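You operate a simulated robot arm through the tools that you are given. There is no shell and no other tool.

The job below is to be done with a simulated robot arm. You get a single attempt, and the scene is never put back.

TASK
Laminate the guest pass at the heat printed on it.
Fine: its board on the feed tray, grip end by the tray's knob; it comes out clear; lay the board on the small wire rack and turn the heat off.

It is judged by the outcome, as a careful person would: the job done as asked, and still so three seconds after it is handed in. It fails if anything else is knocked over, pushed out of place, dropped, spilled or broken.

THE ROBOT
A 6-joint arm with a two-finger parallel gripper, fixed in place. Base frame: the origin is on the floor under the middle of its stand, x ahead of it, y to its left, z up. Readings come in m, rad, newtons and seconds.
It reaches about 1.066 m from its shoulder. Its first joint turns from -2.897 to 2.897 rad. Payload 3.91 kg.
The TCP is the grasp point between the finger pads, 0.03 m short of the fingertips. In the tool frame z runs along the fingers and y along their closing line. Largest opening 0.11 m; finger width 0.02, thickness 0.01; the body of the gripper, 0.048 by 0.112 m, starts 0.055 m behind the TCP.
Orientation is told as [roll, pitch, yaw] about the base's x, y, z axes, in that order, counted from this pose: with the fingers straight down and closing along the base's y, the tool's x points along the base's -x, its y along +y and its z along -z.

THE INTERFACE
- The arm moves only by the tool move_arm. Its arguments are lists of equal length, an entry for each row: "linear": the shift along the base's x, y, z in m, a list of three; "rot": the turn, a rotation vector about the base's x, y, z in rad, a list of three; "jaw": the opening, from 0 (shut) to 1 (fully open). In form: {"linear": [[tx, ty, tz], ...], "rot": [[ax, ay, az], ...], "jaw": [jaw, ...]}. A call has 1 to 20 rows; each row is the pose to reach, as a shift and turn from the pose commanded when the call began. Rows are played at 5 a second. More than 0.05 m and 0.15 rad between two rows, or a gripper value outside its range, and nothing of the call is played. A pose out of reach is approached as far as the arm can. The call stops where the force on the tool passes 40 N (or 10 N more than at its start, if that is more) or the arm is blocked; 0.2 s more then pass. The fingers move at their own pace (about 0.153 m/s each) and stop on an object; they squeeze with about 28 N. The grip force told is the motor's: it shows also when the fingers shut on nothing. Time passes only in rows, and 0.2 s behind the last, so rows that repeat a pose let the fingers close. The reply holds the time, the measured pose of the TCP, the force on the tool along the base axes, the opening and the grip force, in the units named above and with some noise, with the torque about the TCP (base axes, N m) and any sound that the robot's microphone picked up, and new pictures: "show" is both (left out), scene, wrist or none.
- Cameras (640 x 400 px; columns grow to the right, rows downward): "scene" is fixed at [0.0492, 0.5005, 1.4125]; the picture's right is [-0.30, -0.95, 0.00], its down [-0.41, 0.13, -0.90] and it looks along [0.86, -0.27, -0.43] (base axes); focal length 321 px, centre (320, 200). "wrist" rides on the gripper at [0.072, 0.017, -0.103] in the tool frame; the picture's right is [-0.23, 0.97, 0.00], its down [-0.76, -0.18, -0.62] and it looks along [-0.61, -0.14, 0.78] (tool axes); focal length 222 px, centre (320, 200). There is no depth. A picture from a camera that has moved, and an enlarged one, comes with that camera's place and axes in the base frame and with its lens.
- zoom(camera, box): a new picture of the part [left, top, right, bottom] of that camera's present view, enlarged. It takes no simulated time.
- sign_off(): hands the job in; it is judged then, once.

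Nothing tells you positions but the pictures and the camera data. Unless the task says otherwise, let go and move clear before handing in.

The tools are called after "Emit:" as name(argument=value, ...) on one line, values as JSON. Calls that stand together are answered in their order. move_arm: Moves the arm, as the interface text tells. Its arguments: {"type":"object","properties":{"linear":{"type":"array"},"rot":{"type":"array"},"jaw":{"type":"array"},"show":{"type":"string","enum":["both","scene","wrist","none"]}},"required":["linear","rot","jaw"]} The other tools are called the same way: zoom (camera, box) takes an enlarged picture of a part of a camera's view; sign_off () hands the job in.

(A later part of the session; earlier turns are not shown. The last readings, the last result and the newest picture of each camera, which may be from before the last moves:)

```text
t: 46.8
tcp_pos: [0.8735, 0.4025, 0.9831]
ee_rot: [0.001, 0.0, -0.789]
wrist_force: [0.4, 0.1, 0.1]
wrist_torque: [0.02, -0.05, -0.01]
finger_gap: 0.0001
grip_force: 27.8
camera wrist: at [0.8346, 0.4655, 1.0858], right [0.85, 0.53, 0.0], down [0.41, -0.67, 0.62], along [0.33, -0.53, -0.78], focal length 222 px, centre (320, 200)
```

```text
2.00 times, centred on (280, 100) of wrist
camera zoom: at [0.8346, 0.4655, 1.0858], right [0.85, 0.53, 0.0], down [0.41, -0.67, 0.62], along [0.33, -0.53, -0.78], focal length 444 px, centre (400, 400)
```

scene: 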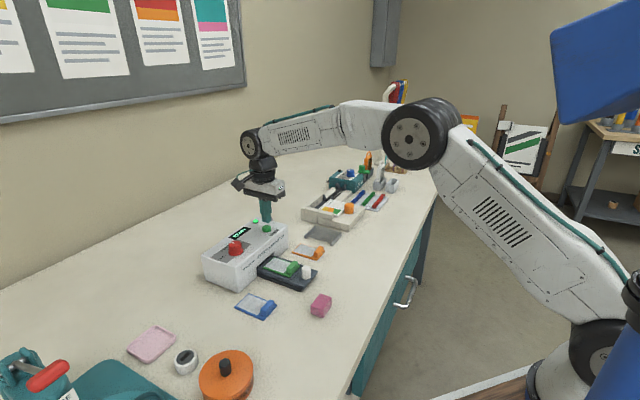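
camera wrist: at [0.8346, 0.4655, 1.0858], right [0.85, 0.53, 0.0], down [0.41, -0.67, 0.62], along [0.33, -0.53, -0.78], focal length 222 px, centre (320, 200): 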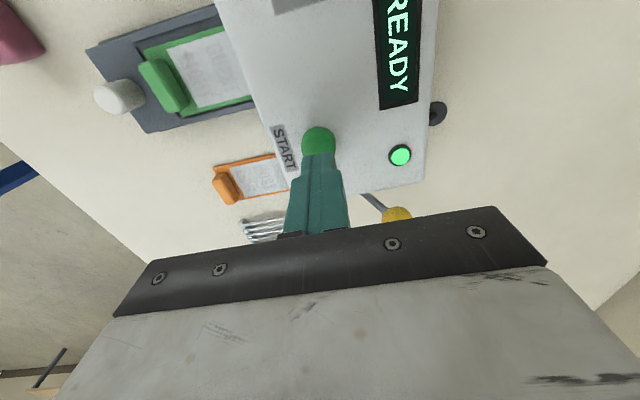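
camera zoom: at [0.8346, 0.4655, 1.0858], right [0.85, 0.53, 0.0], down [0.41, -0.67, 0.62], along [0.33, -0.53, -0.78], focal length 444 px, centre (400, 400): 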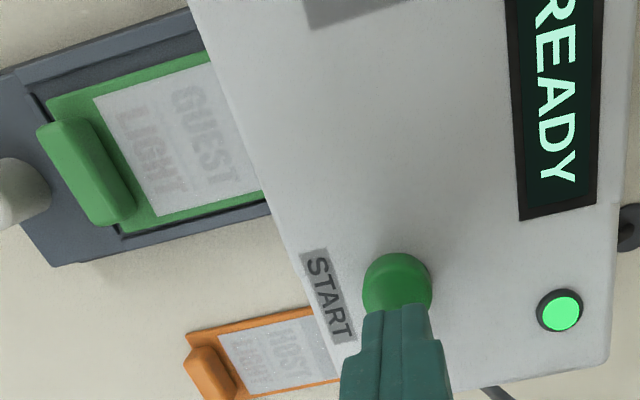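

The tray is out with the board seated, and the display reads READY. Pressing START again with the tray out.

Emit:
move_arm(linear=[[0, 0, -0.01], [0, 0, -0.016], [0, 0, -0.02], [0, 0, -0.023]], rot=[[0, 0, 0], [0, 0, 0], [0, 0, 0], [0, 0, 0]], jaw=[0, 0, 0, 0], show="wrist")

Emit:
zoom(camera="scene", box=[220, 200, 340, 290])

```text
t: 47.8
tcp_pos: [0.8729, 0.4014, 0.9618]
ee_rot: [0.006, 0.0, -0.788]
wrist_force: [1.5, -0.6, 11.8]
wrist_torque: [0.05, -0.03, 0.01]
finger_gap: 0.0001
grip_force: 28.3
heard: click
camera wrist: at [0.8338, 0.4645, 1.0651], right [0.85, 0.53, 0.0], down [0.41, -0.67, 0.62], along [0.33, -0.53, -0.78], focal length 222 px, centre (320, 200)
```

wrist: 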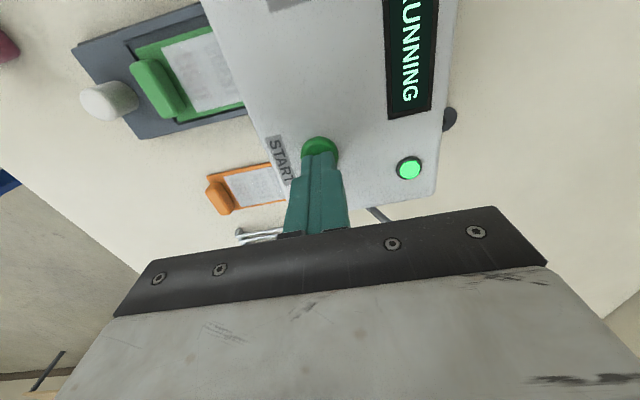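

```text
4.44 times, centred on (280, 245) of scene
camera zoom: at [0.0492, 0.5005, 1.4125], right [-0.3, -0.95, 0.0], down [-0.41, 0.13, -0.9], along [0.86, -0.27, -0.43], focal length 1425 px, centre (498, 0)
```

zoom: 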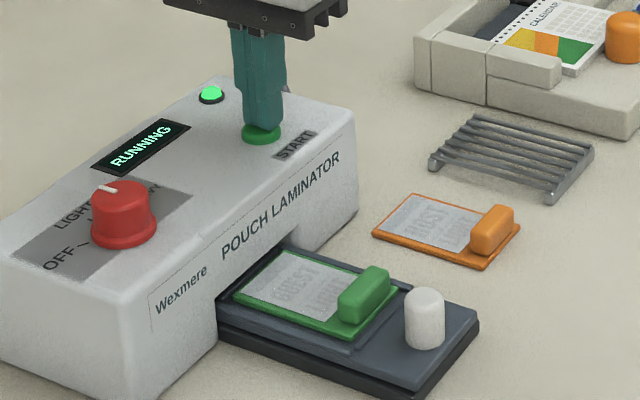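

The display says RUNNING and the tray is being drawn in by itself. I'll lift off the button and stay clear while it cycles.

Emit:
move_arm(linear=[[0, 0, 0.02], [0, 0, 0.05], [0, 0, 0.09], [0, 0, 0.09], [0, 0, 0.09], [0, 0, 0.09], [0, 0, 0.09], [0, 0, 0.09], [0, 0, 0.09], [0, 0, 0.09]], rot=[[0, 0, 0], [0, 0, 0], [0, 0, 0], [0, 0, 0], [0, 0, 0], [0, 0, 0], [0, 0, 0], [0, 0, 0], [0, 0, 0], [0, 0, 0]], jaw=[0, 0, 0, 0, 0, 0, 0, 0, 0, 0], show="scene")

Emit:
zoom(camera="scene", box=[220, 200, 340, 290])

```text
t: 50.0
tcp_pos: [0.8744, 0.4029, 1.0511]
ee_rot: [0.003, 0.001, -0.789]
wrist_force: [0.0, 1.0, -0.2]
wrist_torque: [-0.03, -0.02, -0.02]
finger_gap: 0.0001
grip_force: 28.5
```

scene: 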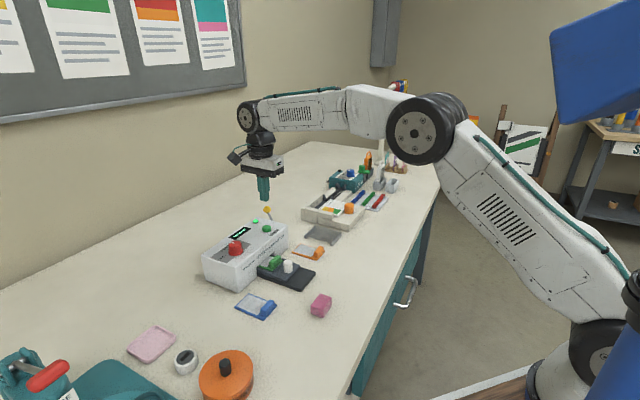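

```text
4.44 times, centred on (280, 245) of scene
camera zoom: at [0.0492, 0.5005, 1.4125], right [-0.3, -0.95, 0.0], down [-0.41, 0.13, -0.9], along [0.86, -0.27, -0.43], focal length 1425 px, centre (498, 0)
```

zoom: 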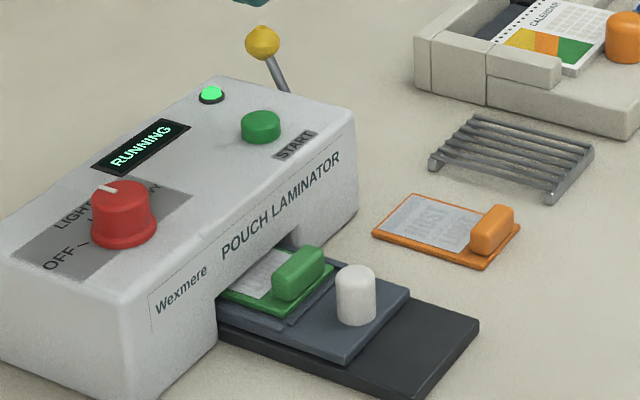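

The tray is being drawn in steadily. Waiting and watching for completion or a jam.

Emit:
move_arm(linear=[[0, 0, 0], [0, 0, 0], [0, 0, 0], [0, 0, 0], [0, 0, 0], [0, 0, 0], [0, 0, 0], [0, 0, 0]], rot=[[0, 0, 0], [0, 0, 0], [0, 0, 0], [0, 0, 0], [0, 0, 0], [0, 0, 0], [0, 0, 0], [0, 0, 0]], jaw=[0, 0, 0, 0, 0, 0, 0, 0], show="scene")

Emit:
zoom(camera="scene", box=[220, 200, 340, 290])

```text
t: 51.8
tcp_pos: [0.873, 0.4028, 1.0506]
ee_rot: [0.002, 0.0, -0.789]
wrist_force: [-0.1, 0.9, -0.8]
wrist_torque: [-0.03, 0.01, -0.05]
finger_gap: 0.0
grip_force: 28.0
```

scene: 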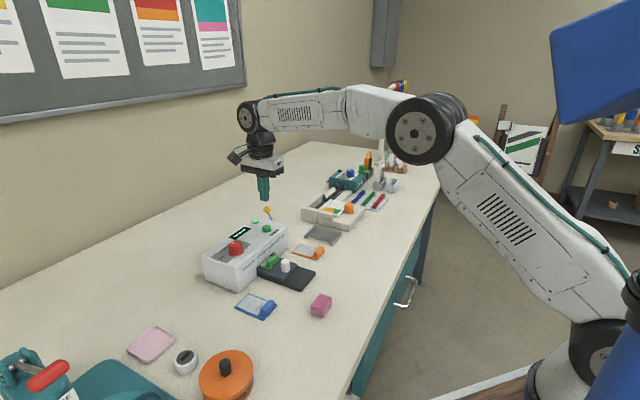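

```text
4.44 times, centred on (280, 245) of scene
camera zoom: at [0.0492, 0.5005, 1.4125], right [-0.3, -0.95, 0.0], down [-0.41, 0.13, -0.9], along [0.86, -0.27, -0.43], focal length 1425 px, centre (498, 0)
```

zoom: 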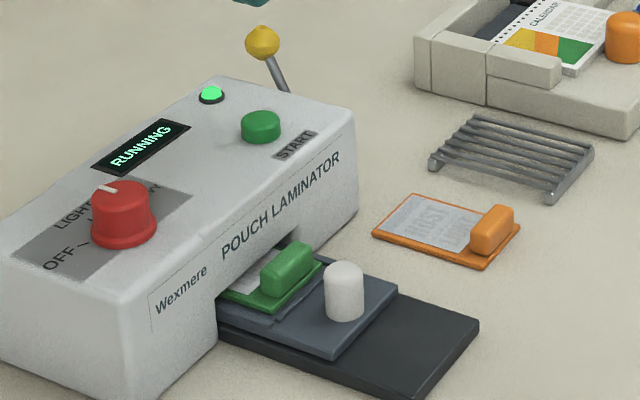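

Emit:
move_arm(linear=[[0, 0, 0], [0, 0, 0], [0, 0, 0], [0, 0, 0], [0, 0, 0], [0, 0, 0], [0, 0, 0], [0, 0, 0], [0, 0, 0], [0, 0, 0]], rot=[[0, 0, 0], [0, 0, 0], [0, 0, 0], [0, 0, 0], [0, 0, 0], [0, 0, 0], [0, 0, 0], [0, 0, 0], [0, 0, 0], [0, 0, 0]], jaw=[0, 0, 0, 0, 0, 0, 0, 0, 0, 0], show="scene")

Emit:
zoom(camera="scene", box=[220, 200, 340, 290])

```text
t: 54.0
tcp_pos: [0.8738, 0.4035, 1.0512]
ee_rot: [0.002, 0.001, -0.79]
wrist_force: [0.1, -0.2, 0.2]
wrist_torque: [0.01, -0.02, -0.03]
finger_gap: 0.0
grip_force: 28.2
```

scene: 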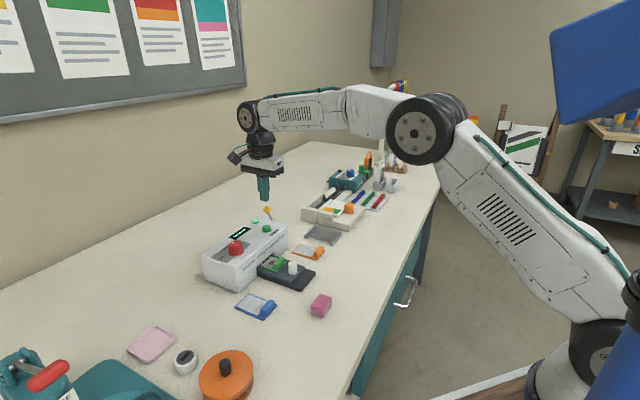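

```text
4.44 times, centred on (280, 245) of scene
camera zoom: at [0.0492, 0.5005, 1.4125], right [-0.3, -0.95, 0.0], down [-0.41, 0.13, -0.9], along [0.86, -0.27, -0.43], focal length 1425 px, centre (498, 0)
```

zoom: 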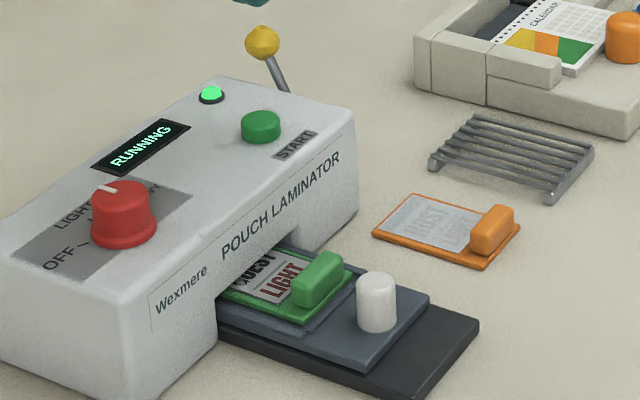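

The tray is coming back out and the print now reads clearly ("GUEST LIGHT"). Waiting for it to come all the way out.

Emit:
move_arm(linear=[[0, 0, 0], [0, 0, 0], [0, 0, 0], [0, 0, 0], [0, 0, 0], [0, 0, 0], [0, 0, 0], [0, 0, 0], [0, 0, 0], [0, 0, 0], [0, 0, 0], [0, 0, 0]], rot=[[0, 0, 0], [0, 0, 0], [0, 0, 0], [0, 0, 0], [0, 0, 0], [0, 0, 0], [0, 0, 0], [0, 0, 0], [0, 0, 0], [0, 0, 0], [0, 0, 0], [0, 0, 0]], jaw=[0, 0, 0, 0, 0, 0, 0, 0, 0, 0, 0, 0], show="scene")

Emit:
zoom(camera="scene", box=[220, 200, 340, 290])

```text
t: 56.6
tcp_pos: [0.8736, 0.4033, 1.0507]
ee_rot: [0.001, -0.001, -0.788]
wrist_force: [-0.7, 0.8, 0.8]
wrist_torque: [0.0, 0.01, 0.01]
finger_gap: 0.0002
grip_force: 27.9
```

scene: 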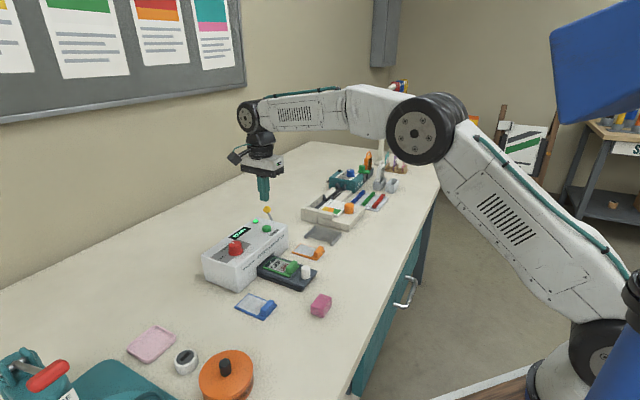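

```text
4.44 times, centred on (280, 245) of scene
camera zoom: at [0.0492, 0.5005, 1.4125], right [-0.3, -0.95, 0.0], down [-0.41, 0.13, -0.9], along [0.86, -0.27, -0.43], focal length 1425 px, centre (498, 0)
```

zoom: 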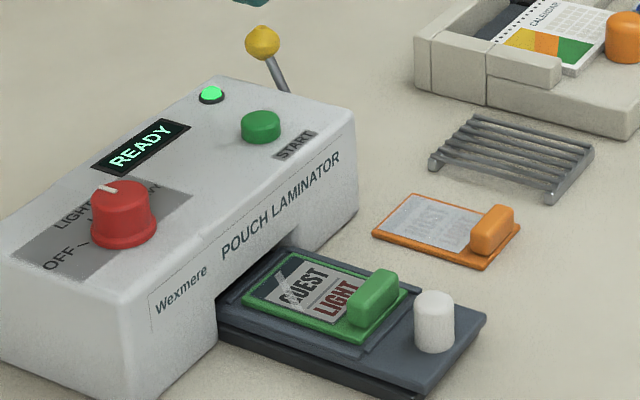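

The cycle finished: the display reads READY, the tray is out, and the print shows clear and glossy. Next I go back over the board's grip bar to pick it up.

Emit:
move_arm(linear=[[-0.044, -0.0138, 0], [-0.088, -0.0276, 0], [-0.1325, -0.0413, 0], [-0.1325, -0.0413, -0.045], [-0.1325, -0.0413, -0.09], [-0.1325, -0.0413, -0.105], [-0.1325, -0.0413, -0.105]], rot=[[0, 0, 0], [0, 0, 0], [0, 0, 0], [0, 0, 0], [0, 0, 0], [0, 0, 0], [0, 0, 0]], jaw=[0.273, 0.273, 0.273, 0.273, 0.273, 0.273, 0.273])

Emit:
zoom(camera="wrist", box=[220, 60, 480, 220])

Emit:
zoom(camera="scene", box=[230, 220, 330, 290])

```text
t: 58.2
tcp_pos: [0.7402, 0.3604, 0.9454]
ee_rot: [0.001, 0.0, -0.79]
wrist_force: [-0.5, 0.1, 0.1]
wrist_torque: [0.03, 0.03, 0.01]
finger_gap: 0.03
grip_force: 0.0
camera wrist: at [0.7011, 0.4245, 1.0487], right [0.85, 0.53, 0.0], down [0.41, -0.67, 0.62], along [0.33, -0.53, -0.78], focal length 222 px, centre (320, 200)
```

scene: 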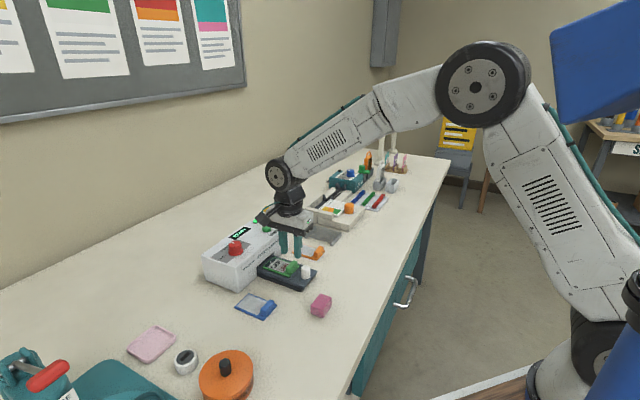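
wrist: 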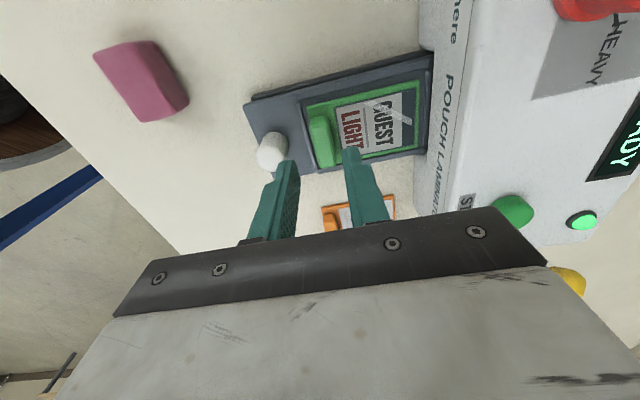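

```text
2.46 times, centred on (350, 140) of wrist
camera zoom: at [0.7011, 0.4245, 1.0487], right [0.85, 0.53, 0.0], down [0.41, -0.67, 0.62], along [0.33, -0.53, -0.78], focal length 547 px, centre (246, 348)
```

zoom: 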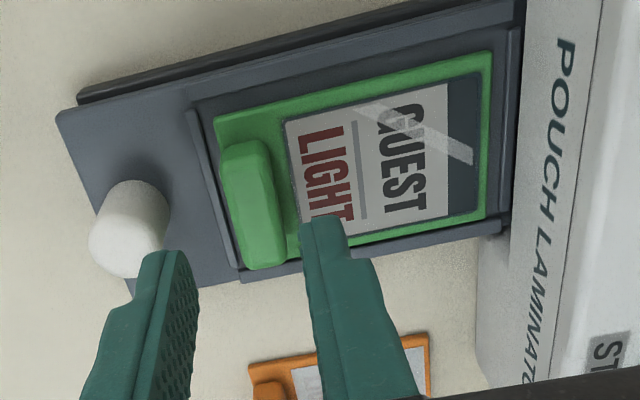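

```text
5.71 times, centred on (280, 255) of scene
camera zoom: at [0.0492, 0.5005, 1.4125], right [-0.3, -0.95, 0.0], down [-0.41, 0.13, -0.9], along [0.86, -0.27, -0.43], focal length 1832 px, centre (549, -114)
```

zoom: 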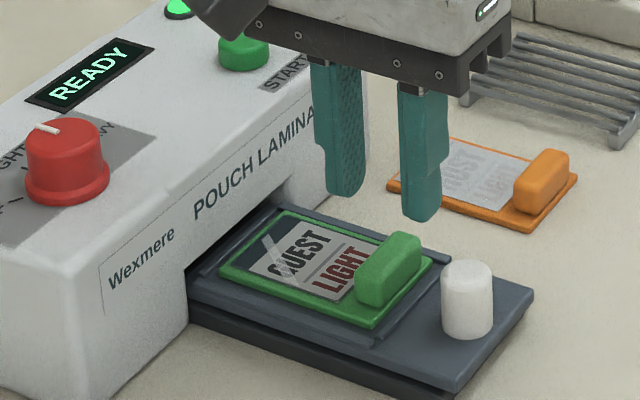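

The bar is centred between the fingers. Going down to grip height just above the board surface.

Emit:
move_arm(linear=[[0.001, 0.001, -0.015], [0.001, 0.001, -0.03], [0.001, 0.001, -0.04], [0.001, 0.001, -0.0465], [0.001, 0.001, -0.0465]], rot=[[0, 0, 0], [0, 0, 0], [0, 0, 0], [0, 0, 0], [0, 0, 0]], jaw=[0.273, 0.273, 0.273, 0.273, 0.273])

Emit:
zoom(camera="wrist", box=[220, 60, 480, 220])

Emit:
zoom(camera="scene", box=[230, 220, 330, 290])

```text
t: 59.4
tcp_pos: [0.7421, 0.361, 0.8985]
ee_rot: [0.002, 0.0, -0.788]
wrist_force: [0.2, 0.2, -0.2]
wrist_torque: [0.01, 0.0, 0.04]
finger_gap: 0.0298
grip_force: 0.1
camera wrist: at [0.7019, 0.4242, 1.0026], right [0.85, 0.53, 0.0], down [0.41, -0.67, 0.62], along [0.33, -0.53, -0.78], focal length 222 px, centre (320, 200)
```

scene: 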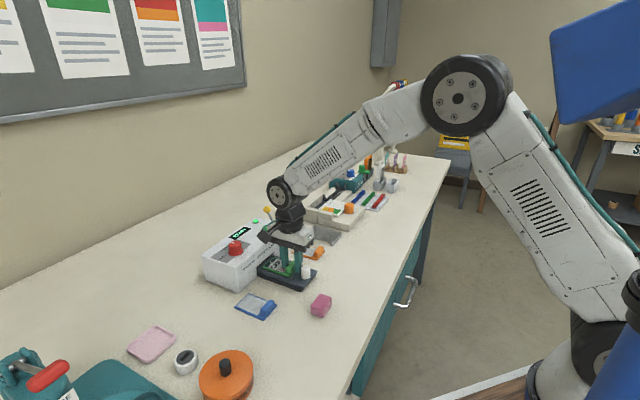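
wrist: 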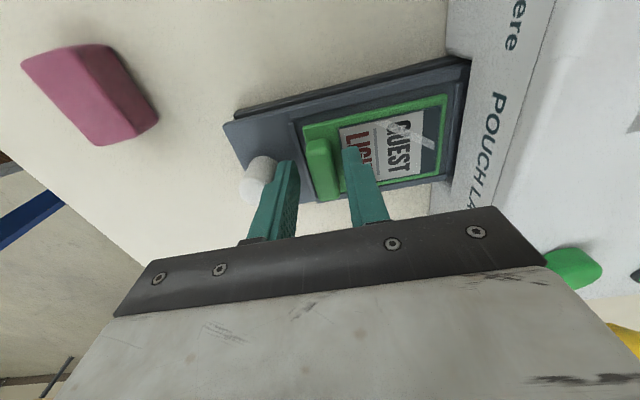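

```text
2.46 times, centred on (350, 140) of wrist
camera zoom: at [0.7019, 0.4242, 1.0026], right [0.85, 0.53, 0.0], down [0.41, -0.67, 0.62], along [0.33, -0.53, -0.78], focal length 547 px, centre (246, 348)
```

zoom: 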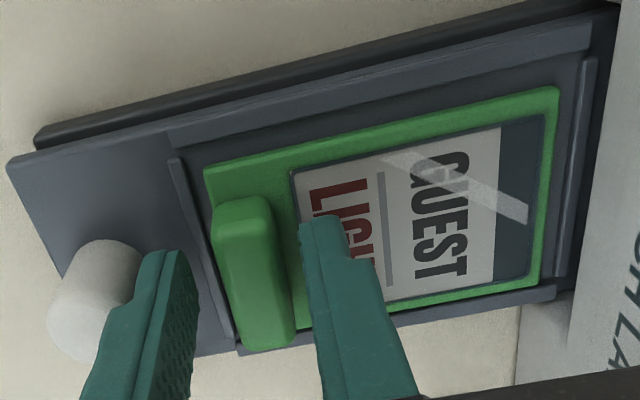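

```text
5.71 times, centred on (280, 255) of scene
camera zoom: at [0.0492, 0.5005, 1.4125], right [-0.3, -0.95, 0.0], down [-0.41, 0.13, -0.9], along [0.86, -0.27, -0.43], focal length 1832 px, centre (549, -114)
```

zoom: 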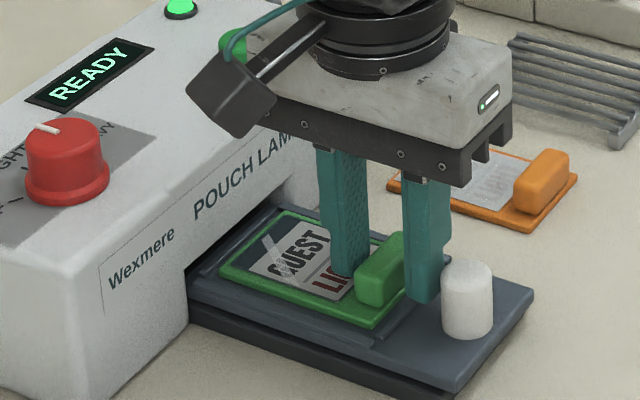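

No contact forces. Closing on the bar and lifting the board straight up.

Emit:
move_arm(linear=[[0, 0, 0], [0, 0, 0], [0, 0, 0], [0, 0, 0.005], [0, 0, 0.02], [0, 0, 0.05], [0, 0, 0.09]], rot=[[0, 0, 0], [0, 0, 0], [0, 0, 0], [0, 0, 0], [0, 0, 0], [0, 0, 0], [0, 0, 0]], jaw=[0.05, 0.05, 0.05, 0.05, 0.05, 0.05, 0.05])

Emit:
zoom(camera="wrist", box=[220, 60, 480, 220])

Emit:
zoom(camera="scene", box=[240, 190, 360, 280])

```text
t: 61.0
tcp_pos: [0.741, 0.3625, 0.9893]
ee_rot: [0.0, 0.001, -0.79]
wrist_force: [0.9, 0.1, -0.2]
wrist_torque: [0.02, 0.04, 0.04]
finger_gap: 0.0151
grip_force: 28.4
camera wrist: at [0.703, 0.4249, 1.0927], right [0.85, 0.53, 0.0], down [0.41, -0.67, 0.62], along [0.33, -0.53, -0.78], focal length 222 px, centre (320, 200)
```

scene: 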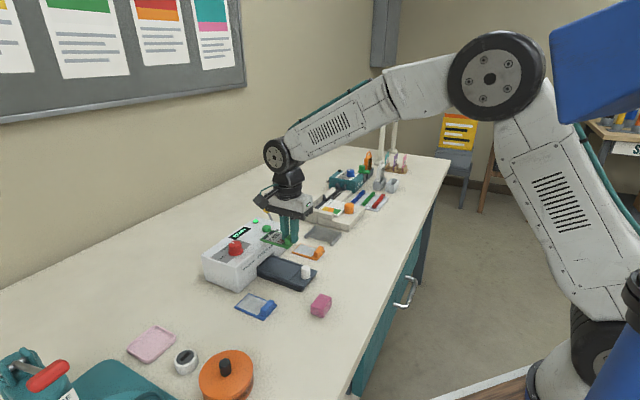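
wrist: 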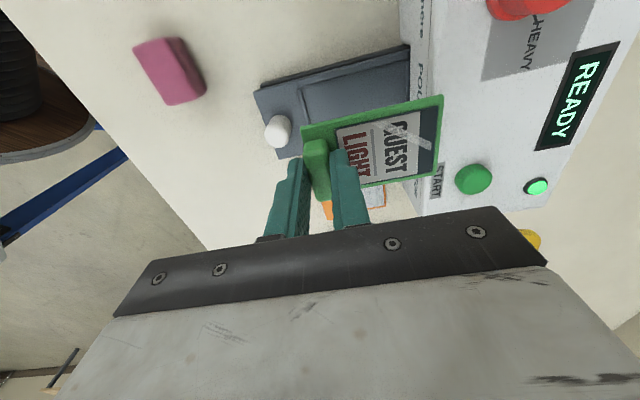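

```text
2.46 times, centred on (350, 140) of wrist
camera zoom: at [0.703, 0.4249, 1.0927], right [0.85, 0.53, 0.0], down [0.41, -0.67, 0.62], along [0.33, -0.53, -0.78], focal length 547 px, centre (246, 348)
```

zoom: 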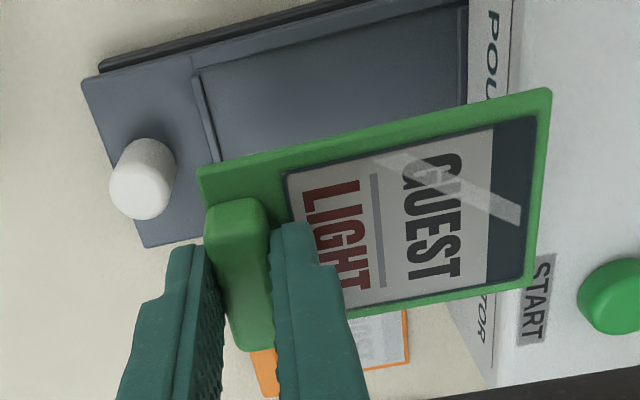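

```text
4.44 times, centred on (300, 235) of scene
camera zoom: at [0.0492, 0.5005, 1.4125], right [-0.3, -0.95, 0.0], down [-0.41, 0.13, -0.9], along [0.86, -0.27, -0.43], focal length 1425 px, centre (409, 44)
```

zoom: 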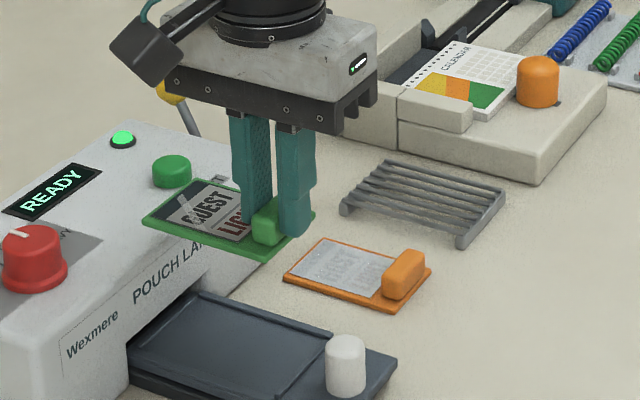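

The laminated board is held level and its print is crisp. I estimate the wire rack is centred near (0.905, 0.228) with its long axis also at 45°, so I'll carry the board there at height and look closer.

Emit:
move_arm(linear=[[0.022, -0.026, 0], [0.045, -0.0525, 0], [0.068, -0.079, 0], [0.09, -0.105, 0], [0.113, -0.132, 0], [0.1358, -0.1584, 0], [0.1358, -0.1584, 0]], rot=[[0, 0, 0], [0, 0, 0], [0, 0, 0], [0, 0, 0], [0, 0, 0], [0, 0, 0], [0, 0, 0]], jaw=[0.05, 0.05, 0.05, 0.05, 0.05, 0.05, 0.05])

Emit:
zoom(camera="wrist", box=[220, 60, 480, 220])

Emit:
zoom(camera="scene", box=[260, 180, 380, 270])

```text
t: 62.6
tcp_pos: [0.8758, 0.2025, 0.9891]
ee_rot: [0.001, -0.001, -0.789]
wrist_force: [0.1, -0.6, 0.6]
wrist_torque: [0.0, 0.02, 0.0]
finger_gap: 0.0147
grip_force: 28.4
camera wrist: at [0.8375, 0.2652, 1.0932], right [0.85, 0.53, 0.0], down [0.41, -0.67, 0.62], along [0.33, -0.53, -0.78], focal length 222 px, centre (320, 200)
```

scene: 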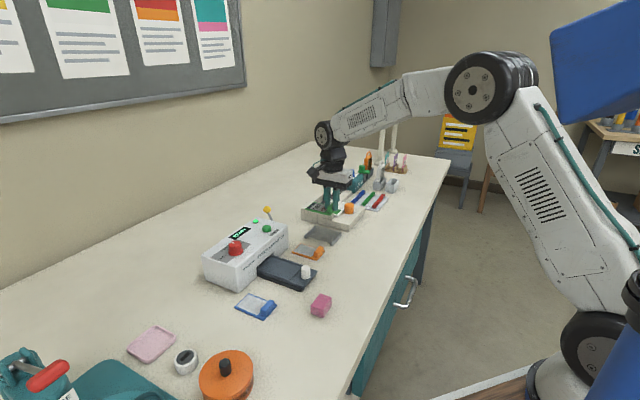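
wrist: 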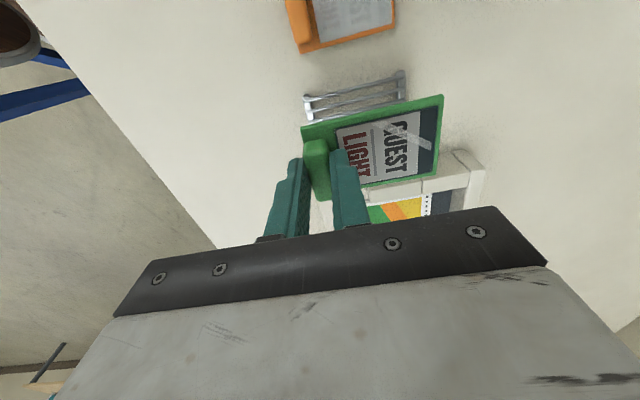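

```text
2.46 times, centred on (350, 140) of wrist
camera zoom: at [0.8375, 0.2652, 1.0932], right [0.85, 0.53, 0.0], down [0.41, -0.67, 0.62], along [0.33, -0.53, -0.78], focal length 547 px, centre (246, 348)
```

zoom: 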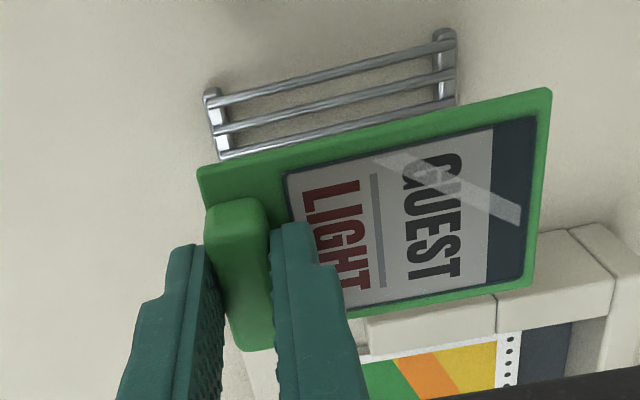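

```text
4.44 times, centred on (320, 225) of scene
camera zoom: at [0.0492, 0.5005, 1.4125], right [-0.3, -0.95, 0.0], down [-0.41, 0.13, -0.9], along [0.86, -0.27, -0.43], focal length 1425 px, centre (320, 89)
```

zoom: 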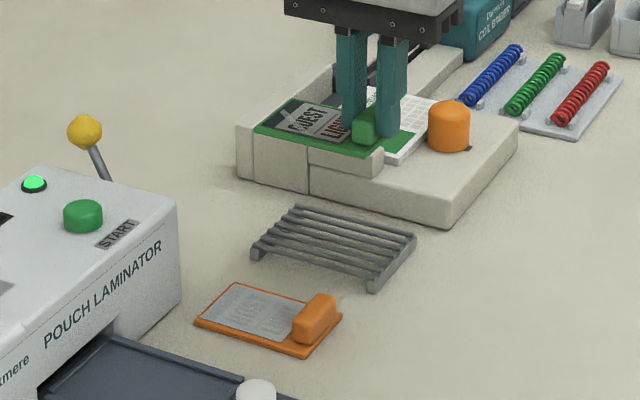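

The rack's near wire is at about q = -0.4585 in the 45° frame, with six wires at 12 mm spacing, so I need to shift about 1 cm further out. I'll shift and lower partway, then recheck.

Emit:
move_arm(linear=[[0.0036, -0.0037, 0], [0.0072, -0.0075, -0.015], [0.0072, -0.0075, -0.04], [0.0072, -0.0075, -0.06], [0.0072, -0.0075, -0.06]], rot=[[0, 0, 0], [0, 0, 0], [0, 0, 0], [0, 0, 0], [0, 0, 0]], jaw=[0.05, 0.05, 0.05, 0.05, 0.05])

Emit:
zoom(camera="wrist", box=[220, 60, 480, 220])

Emit:
zoom(camera="scene", box=[280, 195, 380, 265])

```text
t: 63.8
tcp_pos: [0.8859, 0.1945, 0.9277]
ee_rot: [0.002, 0.001, -0.789]
wrist_force: [0.3, 0.4, 0.0]
wrist_torque: [-0.03, 0.01, -0.04]
finger_gap: 0.0149
grip_force: 27.8
camera wrist: at [0.8454, 0.2581, 1.0314], right [0.85, 0.53, 0.0], down [0.41, -0.67, 0.62], along [0.33, -0.53, -0.78], focal length 222 px, centre (320, 200)
```

scene: 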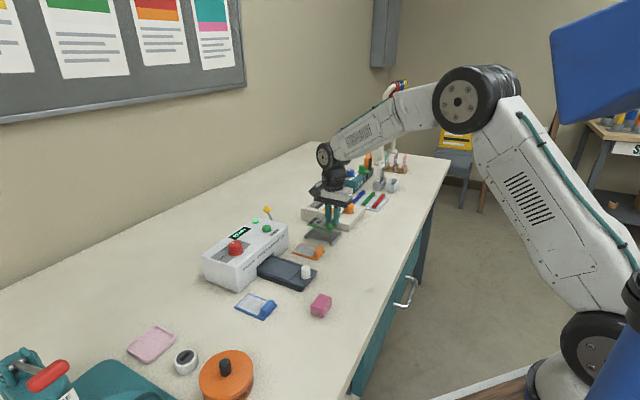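
wrist: 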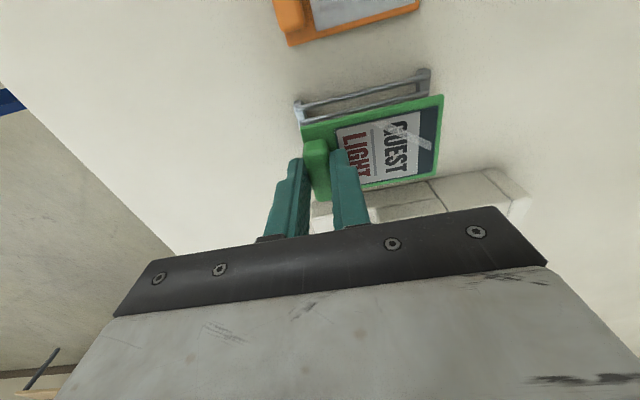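

```text
2.46 times, centred on (350, 140) of wrist
camera zoom: at [0.8454, 0.2581, 1.0314], right [0.85, 0.53, 0.0], down [0.41, -0.67, 0.62], along [0.33, -0.53, -0.78], focal length 547 px, centre (246, 348)
```

zoom: 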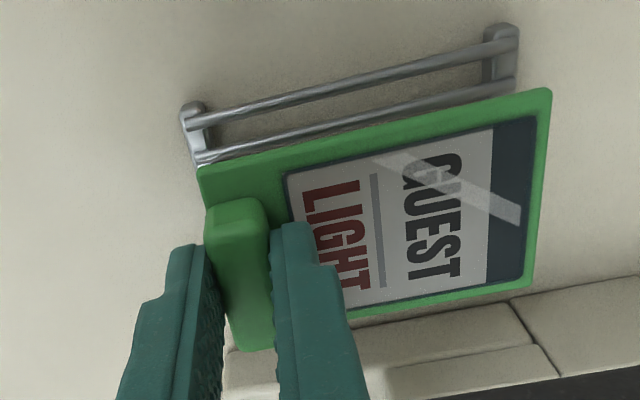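

```text
5.71 times, centred on (330, 230) of scene
camera zoom: at [0.0492, 0.5005, 1.4125], right [-0.3, -0.95, 0.0], down [-0.41, 0.13, -0.9], along [0.86, -0.27, -0.43], focal length 1832 px, centre (263, 29)
```

zoom: 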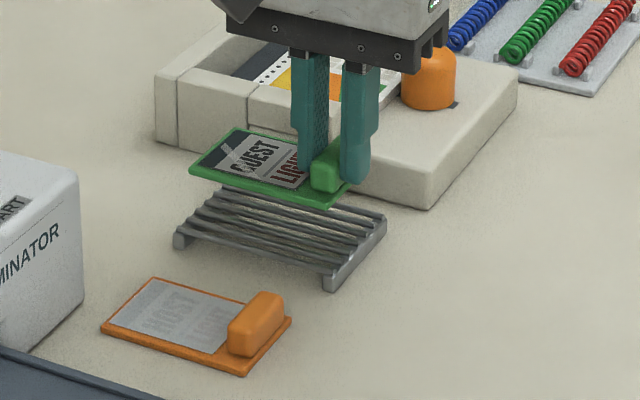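

The board is lined up over the rack in both views. Lowering toward it in small steps, watching for contact.

Emit:
move_arm(linear=[[0, 0, -0.01], [0, 0, -0.018], [0, 0, -0.024], [0, 0, -0.024]], rot=[[0, 0, 0], [0, 0, 0], [0, 0, 0], [0, 0, 0]], jaw=[0.05, 0.05, 0.05, 0.05])

Emit:
zoom(camera="wrist", box=[220, 60, 480, 220])

Emit:
zoom(camera="scene", box=[280, 195, 380, 265])

```text
t: 64.8
tcp_pos: [0.8834, 0.1963, 0.9043]
ee_rot: [0.001, 0.002, -0.788]
wrist_force: [-0.3, 1.0, -0.8]
wrist_torque: [0.03, 0.05, -0.05]
finger_gap: 0.0147
grip_force: 27.9
camera wrist: at [0.8451, 0.2588, 1.0079], right [0.85, 0.53, 0.0], down [0.41, -0.67, 0.62], along [0.33, -0.53, -0.78], focal length 222 px, centre (320, 200)
```

scene: 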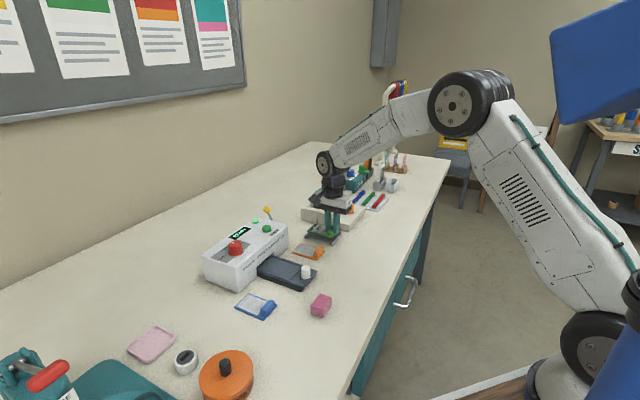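
wrist: 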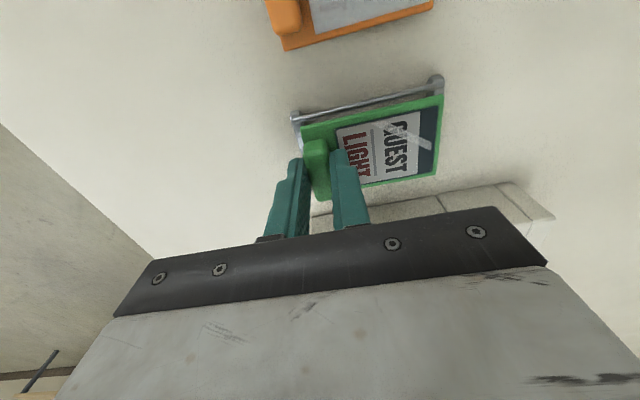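

```text
2.46 times, centred on (350, 140) of wrist
camera zoom: at [0.8451, 0.2588, 1.0079], right [0.85, 0.53, 0.0], down [0.41, -0.67, 0.62], along [0.33, -0.53, -0.78], focal length 547 px, centre (246, 348)
```

zoom: 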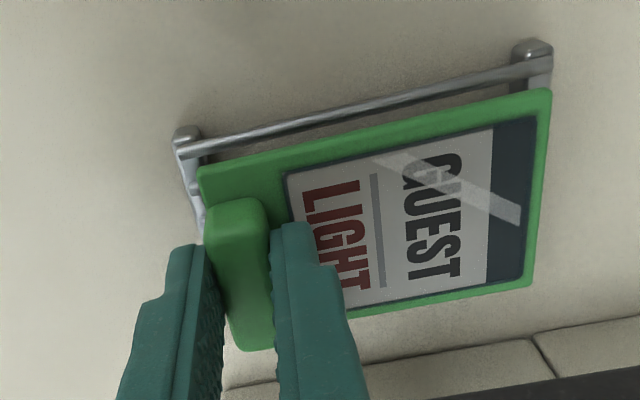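

```text
5.71 times, centred on (330, 230) of scene
camera zoom: at [0.0492, 0.5005, 1.4125], right [-0.3, -0.95, 0.0], down [-0.41, 0.13, -0.9], along [0.86, -0.27, -0.43], focal length 1832 px, centre (263, 29)
```

zoom: 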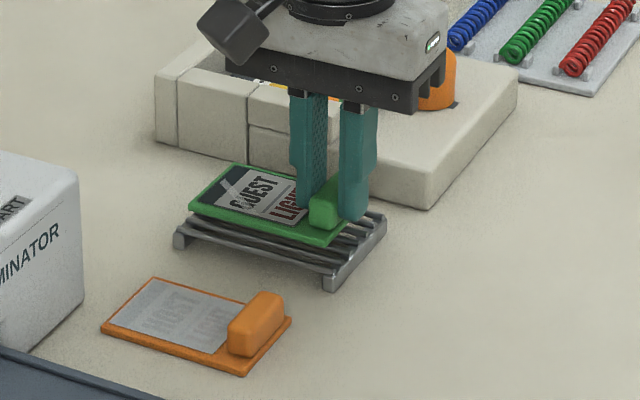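

Emit:
move_arm(linear=[[0, 0, -0.003], [0, 0, -0.005], [0, 0, -0.007], [0, 0, -0.007]], rot=[[0, 0, 0], [0, 0, 0], [0, 0, 0], [0, 0, 0]], jaw=[0.05, 0.05, 0.05, 0.05], show="wrist")

Emit:
zoom(camera="scene", box=[280, 195, 380, 265])

```text
t: 65.8
tcp_pos: [0.8845, 0.1946, 0.8969]
ee_rot: [0.003, 0.0, -0.788]
wrist_force: [-0.3, 0.2, -0.7]
wrist_torque: [0.0, 0.03, 0.04]
finger_gap: 0.0147
grip_force: 28.1
camera wrist: at [0.8456, 0.258, 1.0012], right [0.85, 0.53, 0.0], down [0.41, -0.67, 0.62], along [0.33, -0.53, -0.78], focal length 222 px, centre (320, 200)
```

wrist: 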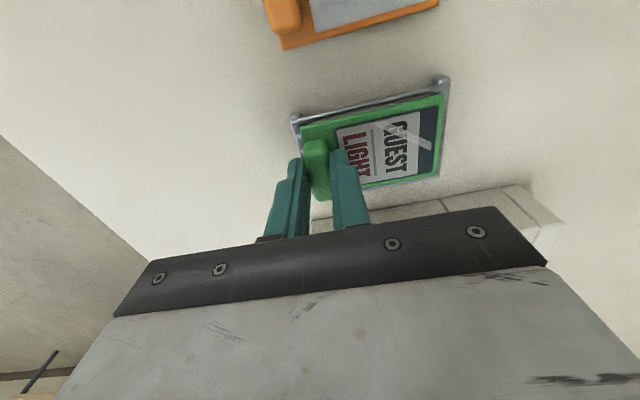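

```text
5.71 times, centred on (330, 230) of scene
camera zoom: at [0.0492, 0.5005, 1.4125], right [-0.3, -0.95, 0.0], down [-0.41, 0.13, -0.9], along [0.86, -0.27, -0.43], focal length 1832 px, centre (263, 29)
```

zoom: 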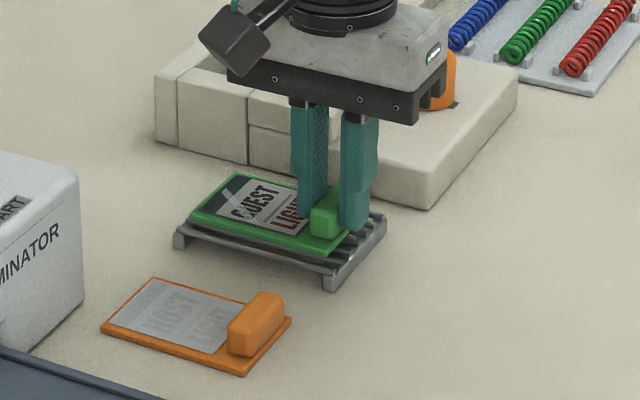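

Emit:
zoom(camera="wrist", box=[260, 60, 480, 200])

Emit:
zoom(camera="scene", box=[300, 210, 350, 245])

```text
2.86 times, centred on (370, 130) of wrist
camera zoom: at [0.8456, 0.258, 1.0012], right [0.85, 0.53, 0.0], down [0.41, -0.67, 0.62], along [0.33, -0.53, -0.78], focal length 635 px, centre (177, 400)
```

zoom: 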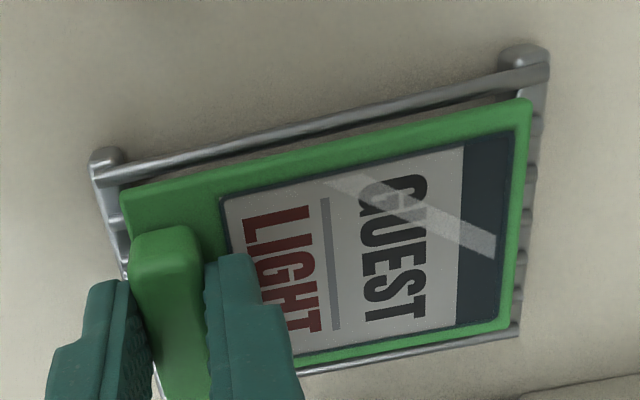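

```text
11.43 times, centred on (325, 228) of scene
camera zoom: at [0.0492, 0.5005, 1.4125], right [-0.3, -0.95, 0.0], down [-0.41, 0.13, -0.9], along [0.86, -0.27, -0.43], focal length 3664 px, centre (263, -114)
```

zoom: 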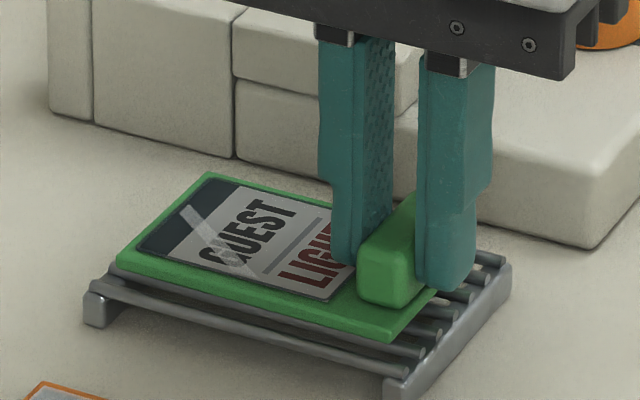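

Both views show the rack extending beyond the board on all sides. Lowering the last few millimetres to contact.

Emit:
move_arm(linear=[[0, 0, -0.002], [0, 0, -0.004], [0, 0, -0.004]], rot=[[0, 0, 0], [0, 0, 0], [0, 0, 0]], jaw=[0.05, 0.05, 0.05], show="none")

Emit:
zoom(camera="scene", box=[300, 210, 350, 245])

```text
t: 66.6
tcp_pos: [0.8856, 0.1942, 0.8936]
ee_rot: [0.003, -0.001, -0.788]
wrist_force: [0.5, -0.4, 1.9]
wrist_torque: [-0.04, -0.02, 0.02]
finger_gap: 0.0148
grip_force: 28.3
```

```text
11.43 times, centred on (325, 228) of scene
camera zoom: at [0.0492, 0.5005, 1.4125], right [-0.3, -0.95, 0.0], down [-0.41, 0.13, -0.9], along [0.86, -0.27, -0.43], focal length 3664 px, centre (263, -114)
```

zoom: 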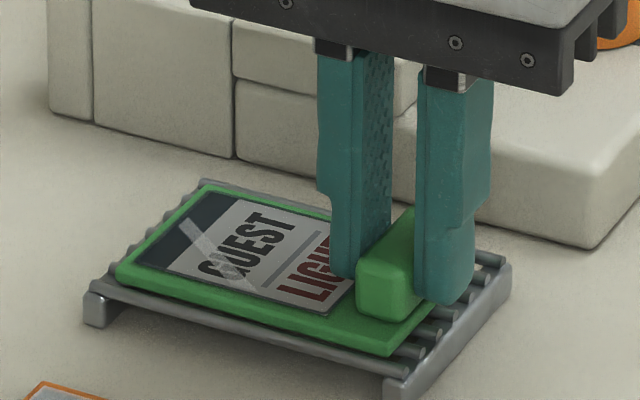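

Emit:
move_arm(linear=[[0, 0, -0.0012], [0, 0, -0.0012]], rot=[[0, 0, 0], [0, 0, 0]], jaw=[0.05, 0.05], show="none")

```text
t: 67.2
tcp_pos: [0.8846, 0.1945, 0.8923]
ee_rot: [0.003, 0.001, -0.789]
wrist_force: [-3.6, -0.9, 10.8]
wrist_torque: [-0.03, 0.09, -0.01]
finger_gap: 0.0145
grip_force: 27.7
```

Firm contact at 10.8 N. I'll ease up 1 mm, open the fingers and rise clear.

Emit:
move_arm(linear=[[0, 0, 0.001], [0, 0, 0.001], [0, 0, 0.001], [0, 0, 0.02], [0, 0, 0.05], [0, 0, 0.09], [0, 0, 0.13]], rot=[[0, 0, 0], [0, 0, 0], [0, 0, 0], [0, 0, 0], [0, 0, 0], [0, 0, 0], [0, 0, 0]], jaw=[0.15, 0.3, 0.3, 0.3, 0.3, 0.3, 0.3])

Emit:
zoom(camera="scene", box=[280, 195, 380, 265])

Emit:
zoom(camera="wrist", box=[220, 20, 480, 200])

```text
t: 68.8
tcp_pos: [0.8839, 0.1979, 1.0219]
ee_rot: [0.001, 0.0, -0.788]
wrist_force: [0.0, 0.7, 0.2]
wrist_torque: [0.02, 0.01, 0.0]
finger_gap: 0.0329
grip_force: 0.1
camera wrist: at [0.8456, 0.2604, 1.1251], right [0.85, 0.53, 0.0], down [0.41, -0.67, 0.62], along [0.33, -0.53, -0.78], focal length 222 px, centre (320, 200)
```

scene: 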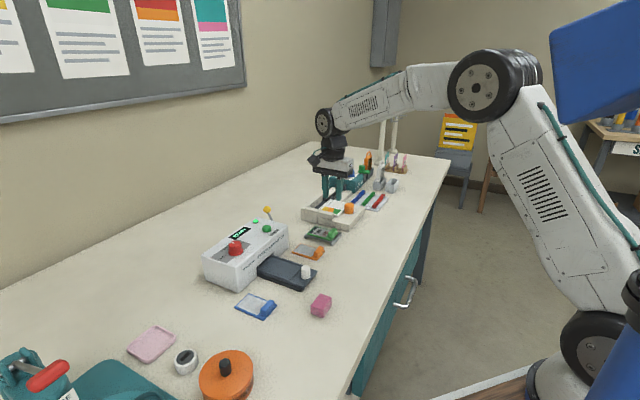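
wrist: 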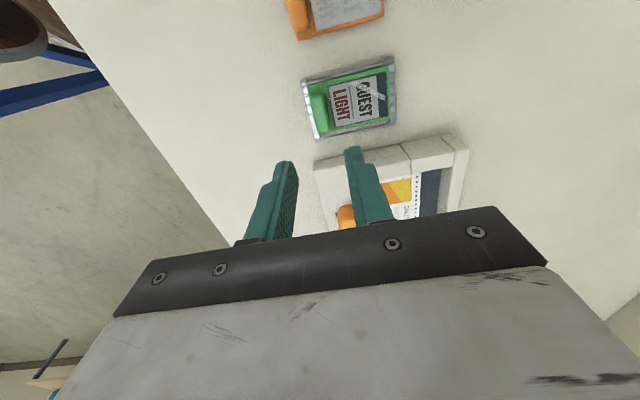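

```text
5.71 times, centred on (330, 230) of scene
camera zoom: at [0.0492, 0.5005, 1.4125], right [-0.3, -0.95, 0.0], down [-0.41, 0.13, -0.9], along [0.86, -0.27, -0.43], focal length 1832 px, centre (263, 29)
```

zoom: 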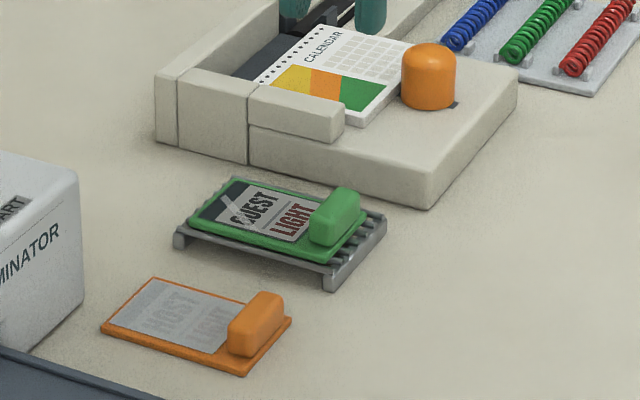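

```text
2.22 times, centred on (350, 110) of wrist
camera zoom: at [0.8456, 0.2604, 1.1251], right [0.85, 0.53, 0.0], down [0.41, -0.67, 0.62], along [0.33, -0.53, -0.78], focal length 494 px, centre (253, 400)
```

zoom: 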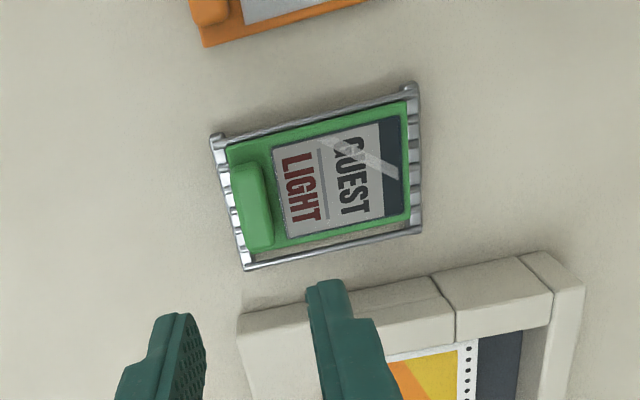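

The board sits squarely on the wire rack. Next I turn the heat off, moving at a safe height to the red dial with the fingers opened to straddle it.

Emit:
move_arm(linear=[[0, 0, 0.037], [-0.0122, 0.038, 0.04], [-0.0244, 0.076, 0.04], [-0.0366, 0.114, 0.04], [-0.0488, 0.152, 0.04], [-0.061, 0.19, 0.04], [-0.0732, 0.228, 0.04], [-0.0854, 0.266, 0.04], [-0.0975, 0.3039, 0.04], [-0.0975, 0.3039, 0.005], [-0.0975, 0.3039, -0.025], [-0.0975, 0.3039, -0.025]], rot=[[0, 0, 0], [0, 0, 0], [0, 0, 0], [0, 0, 0], [0, 0, 0], [0, 0, 0], [0, 0, 0], [0, 0, 0], [0, 0, 0], [0, 0, 0], [0, 0, 0], [0, 0, 0]], jaw=[0.3, 0.3, 0.3, 0.3, 0.4, 0.5, 0.65, 0.65, 0.65, 0.65, 0.65, 0.65])

Emit:
zoom(camera="wrist", box=[220, 60, 480, 220])

Emit:
zoom(camera="scene", box=[190, 190, 300, 270])

```text
t: 71.4
tcp_pos: [0.789, 0.5004, 0.998]
ee_rot: [0.002, 0.0, -0.789]
wrist_force: [0.0, -0.1, -0.5]
wrist_torque: [-0.02, 0.02, -0.02]
finger_gap: 0.0716
grip_force: 0.0
camera wrist: at [0.7493, 0.5624, 1.1013], right [0.85, 0.53, 0.0], down [0.41, -0.67, 0.62], along [0.33, -0.53, -0.78], focal length 222 px, centre (320, 200)
```

scene: 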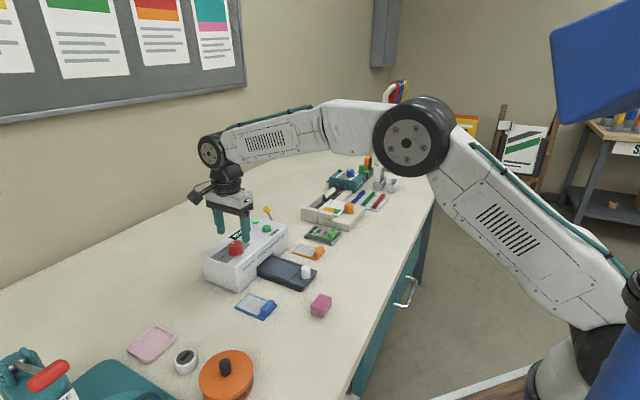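
wrist: 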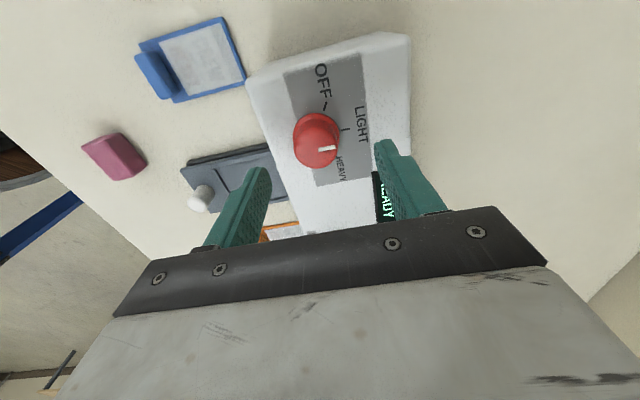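

```text
2.46 times, centred on (350, 140) of wrist
camera zoom: at [0.7493, 0.5624, 1.1013], right [0.85, 0.53, 0.0], down [0.41, -0.67, 0.62], along [0.33, -0.53, -0.78], focal length 547 px, centre (246, 348)
```

zoom: 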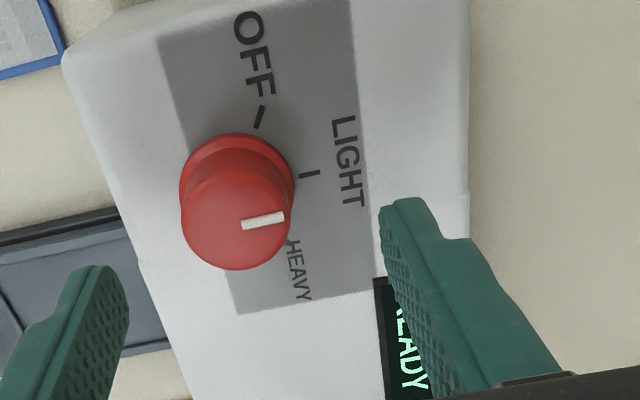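

```text
5.00 times, centred on (245, 230) of scene
camera zoom: at [0.0492, 0.5005, 1.4125], right [-0.3, -0.95, 0.0], down [-0.41, 0.13, -0.9], along [0.86, -0.27, -0.43], focal length 1603 px, centre (695, 50)
```

zoom: 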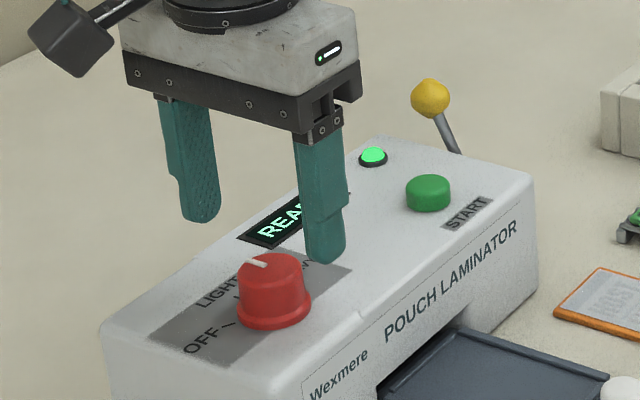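

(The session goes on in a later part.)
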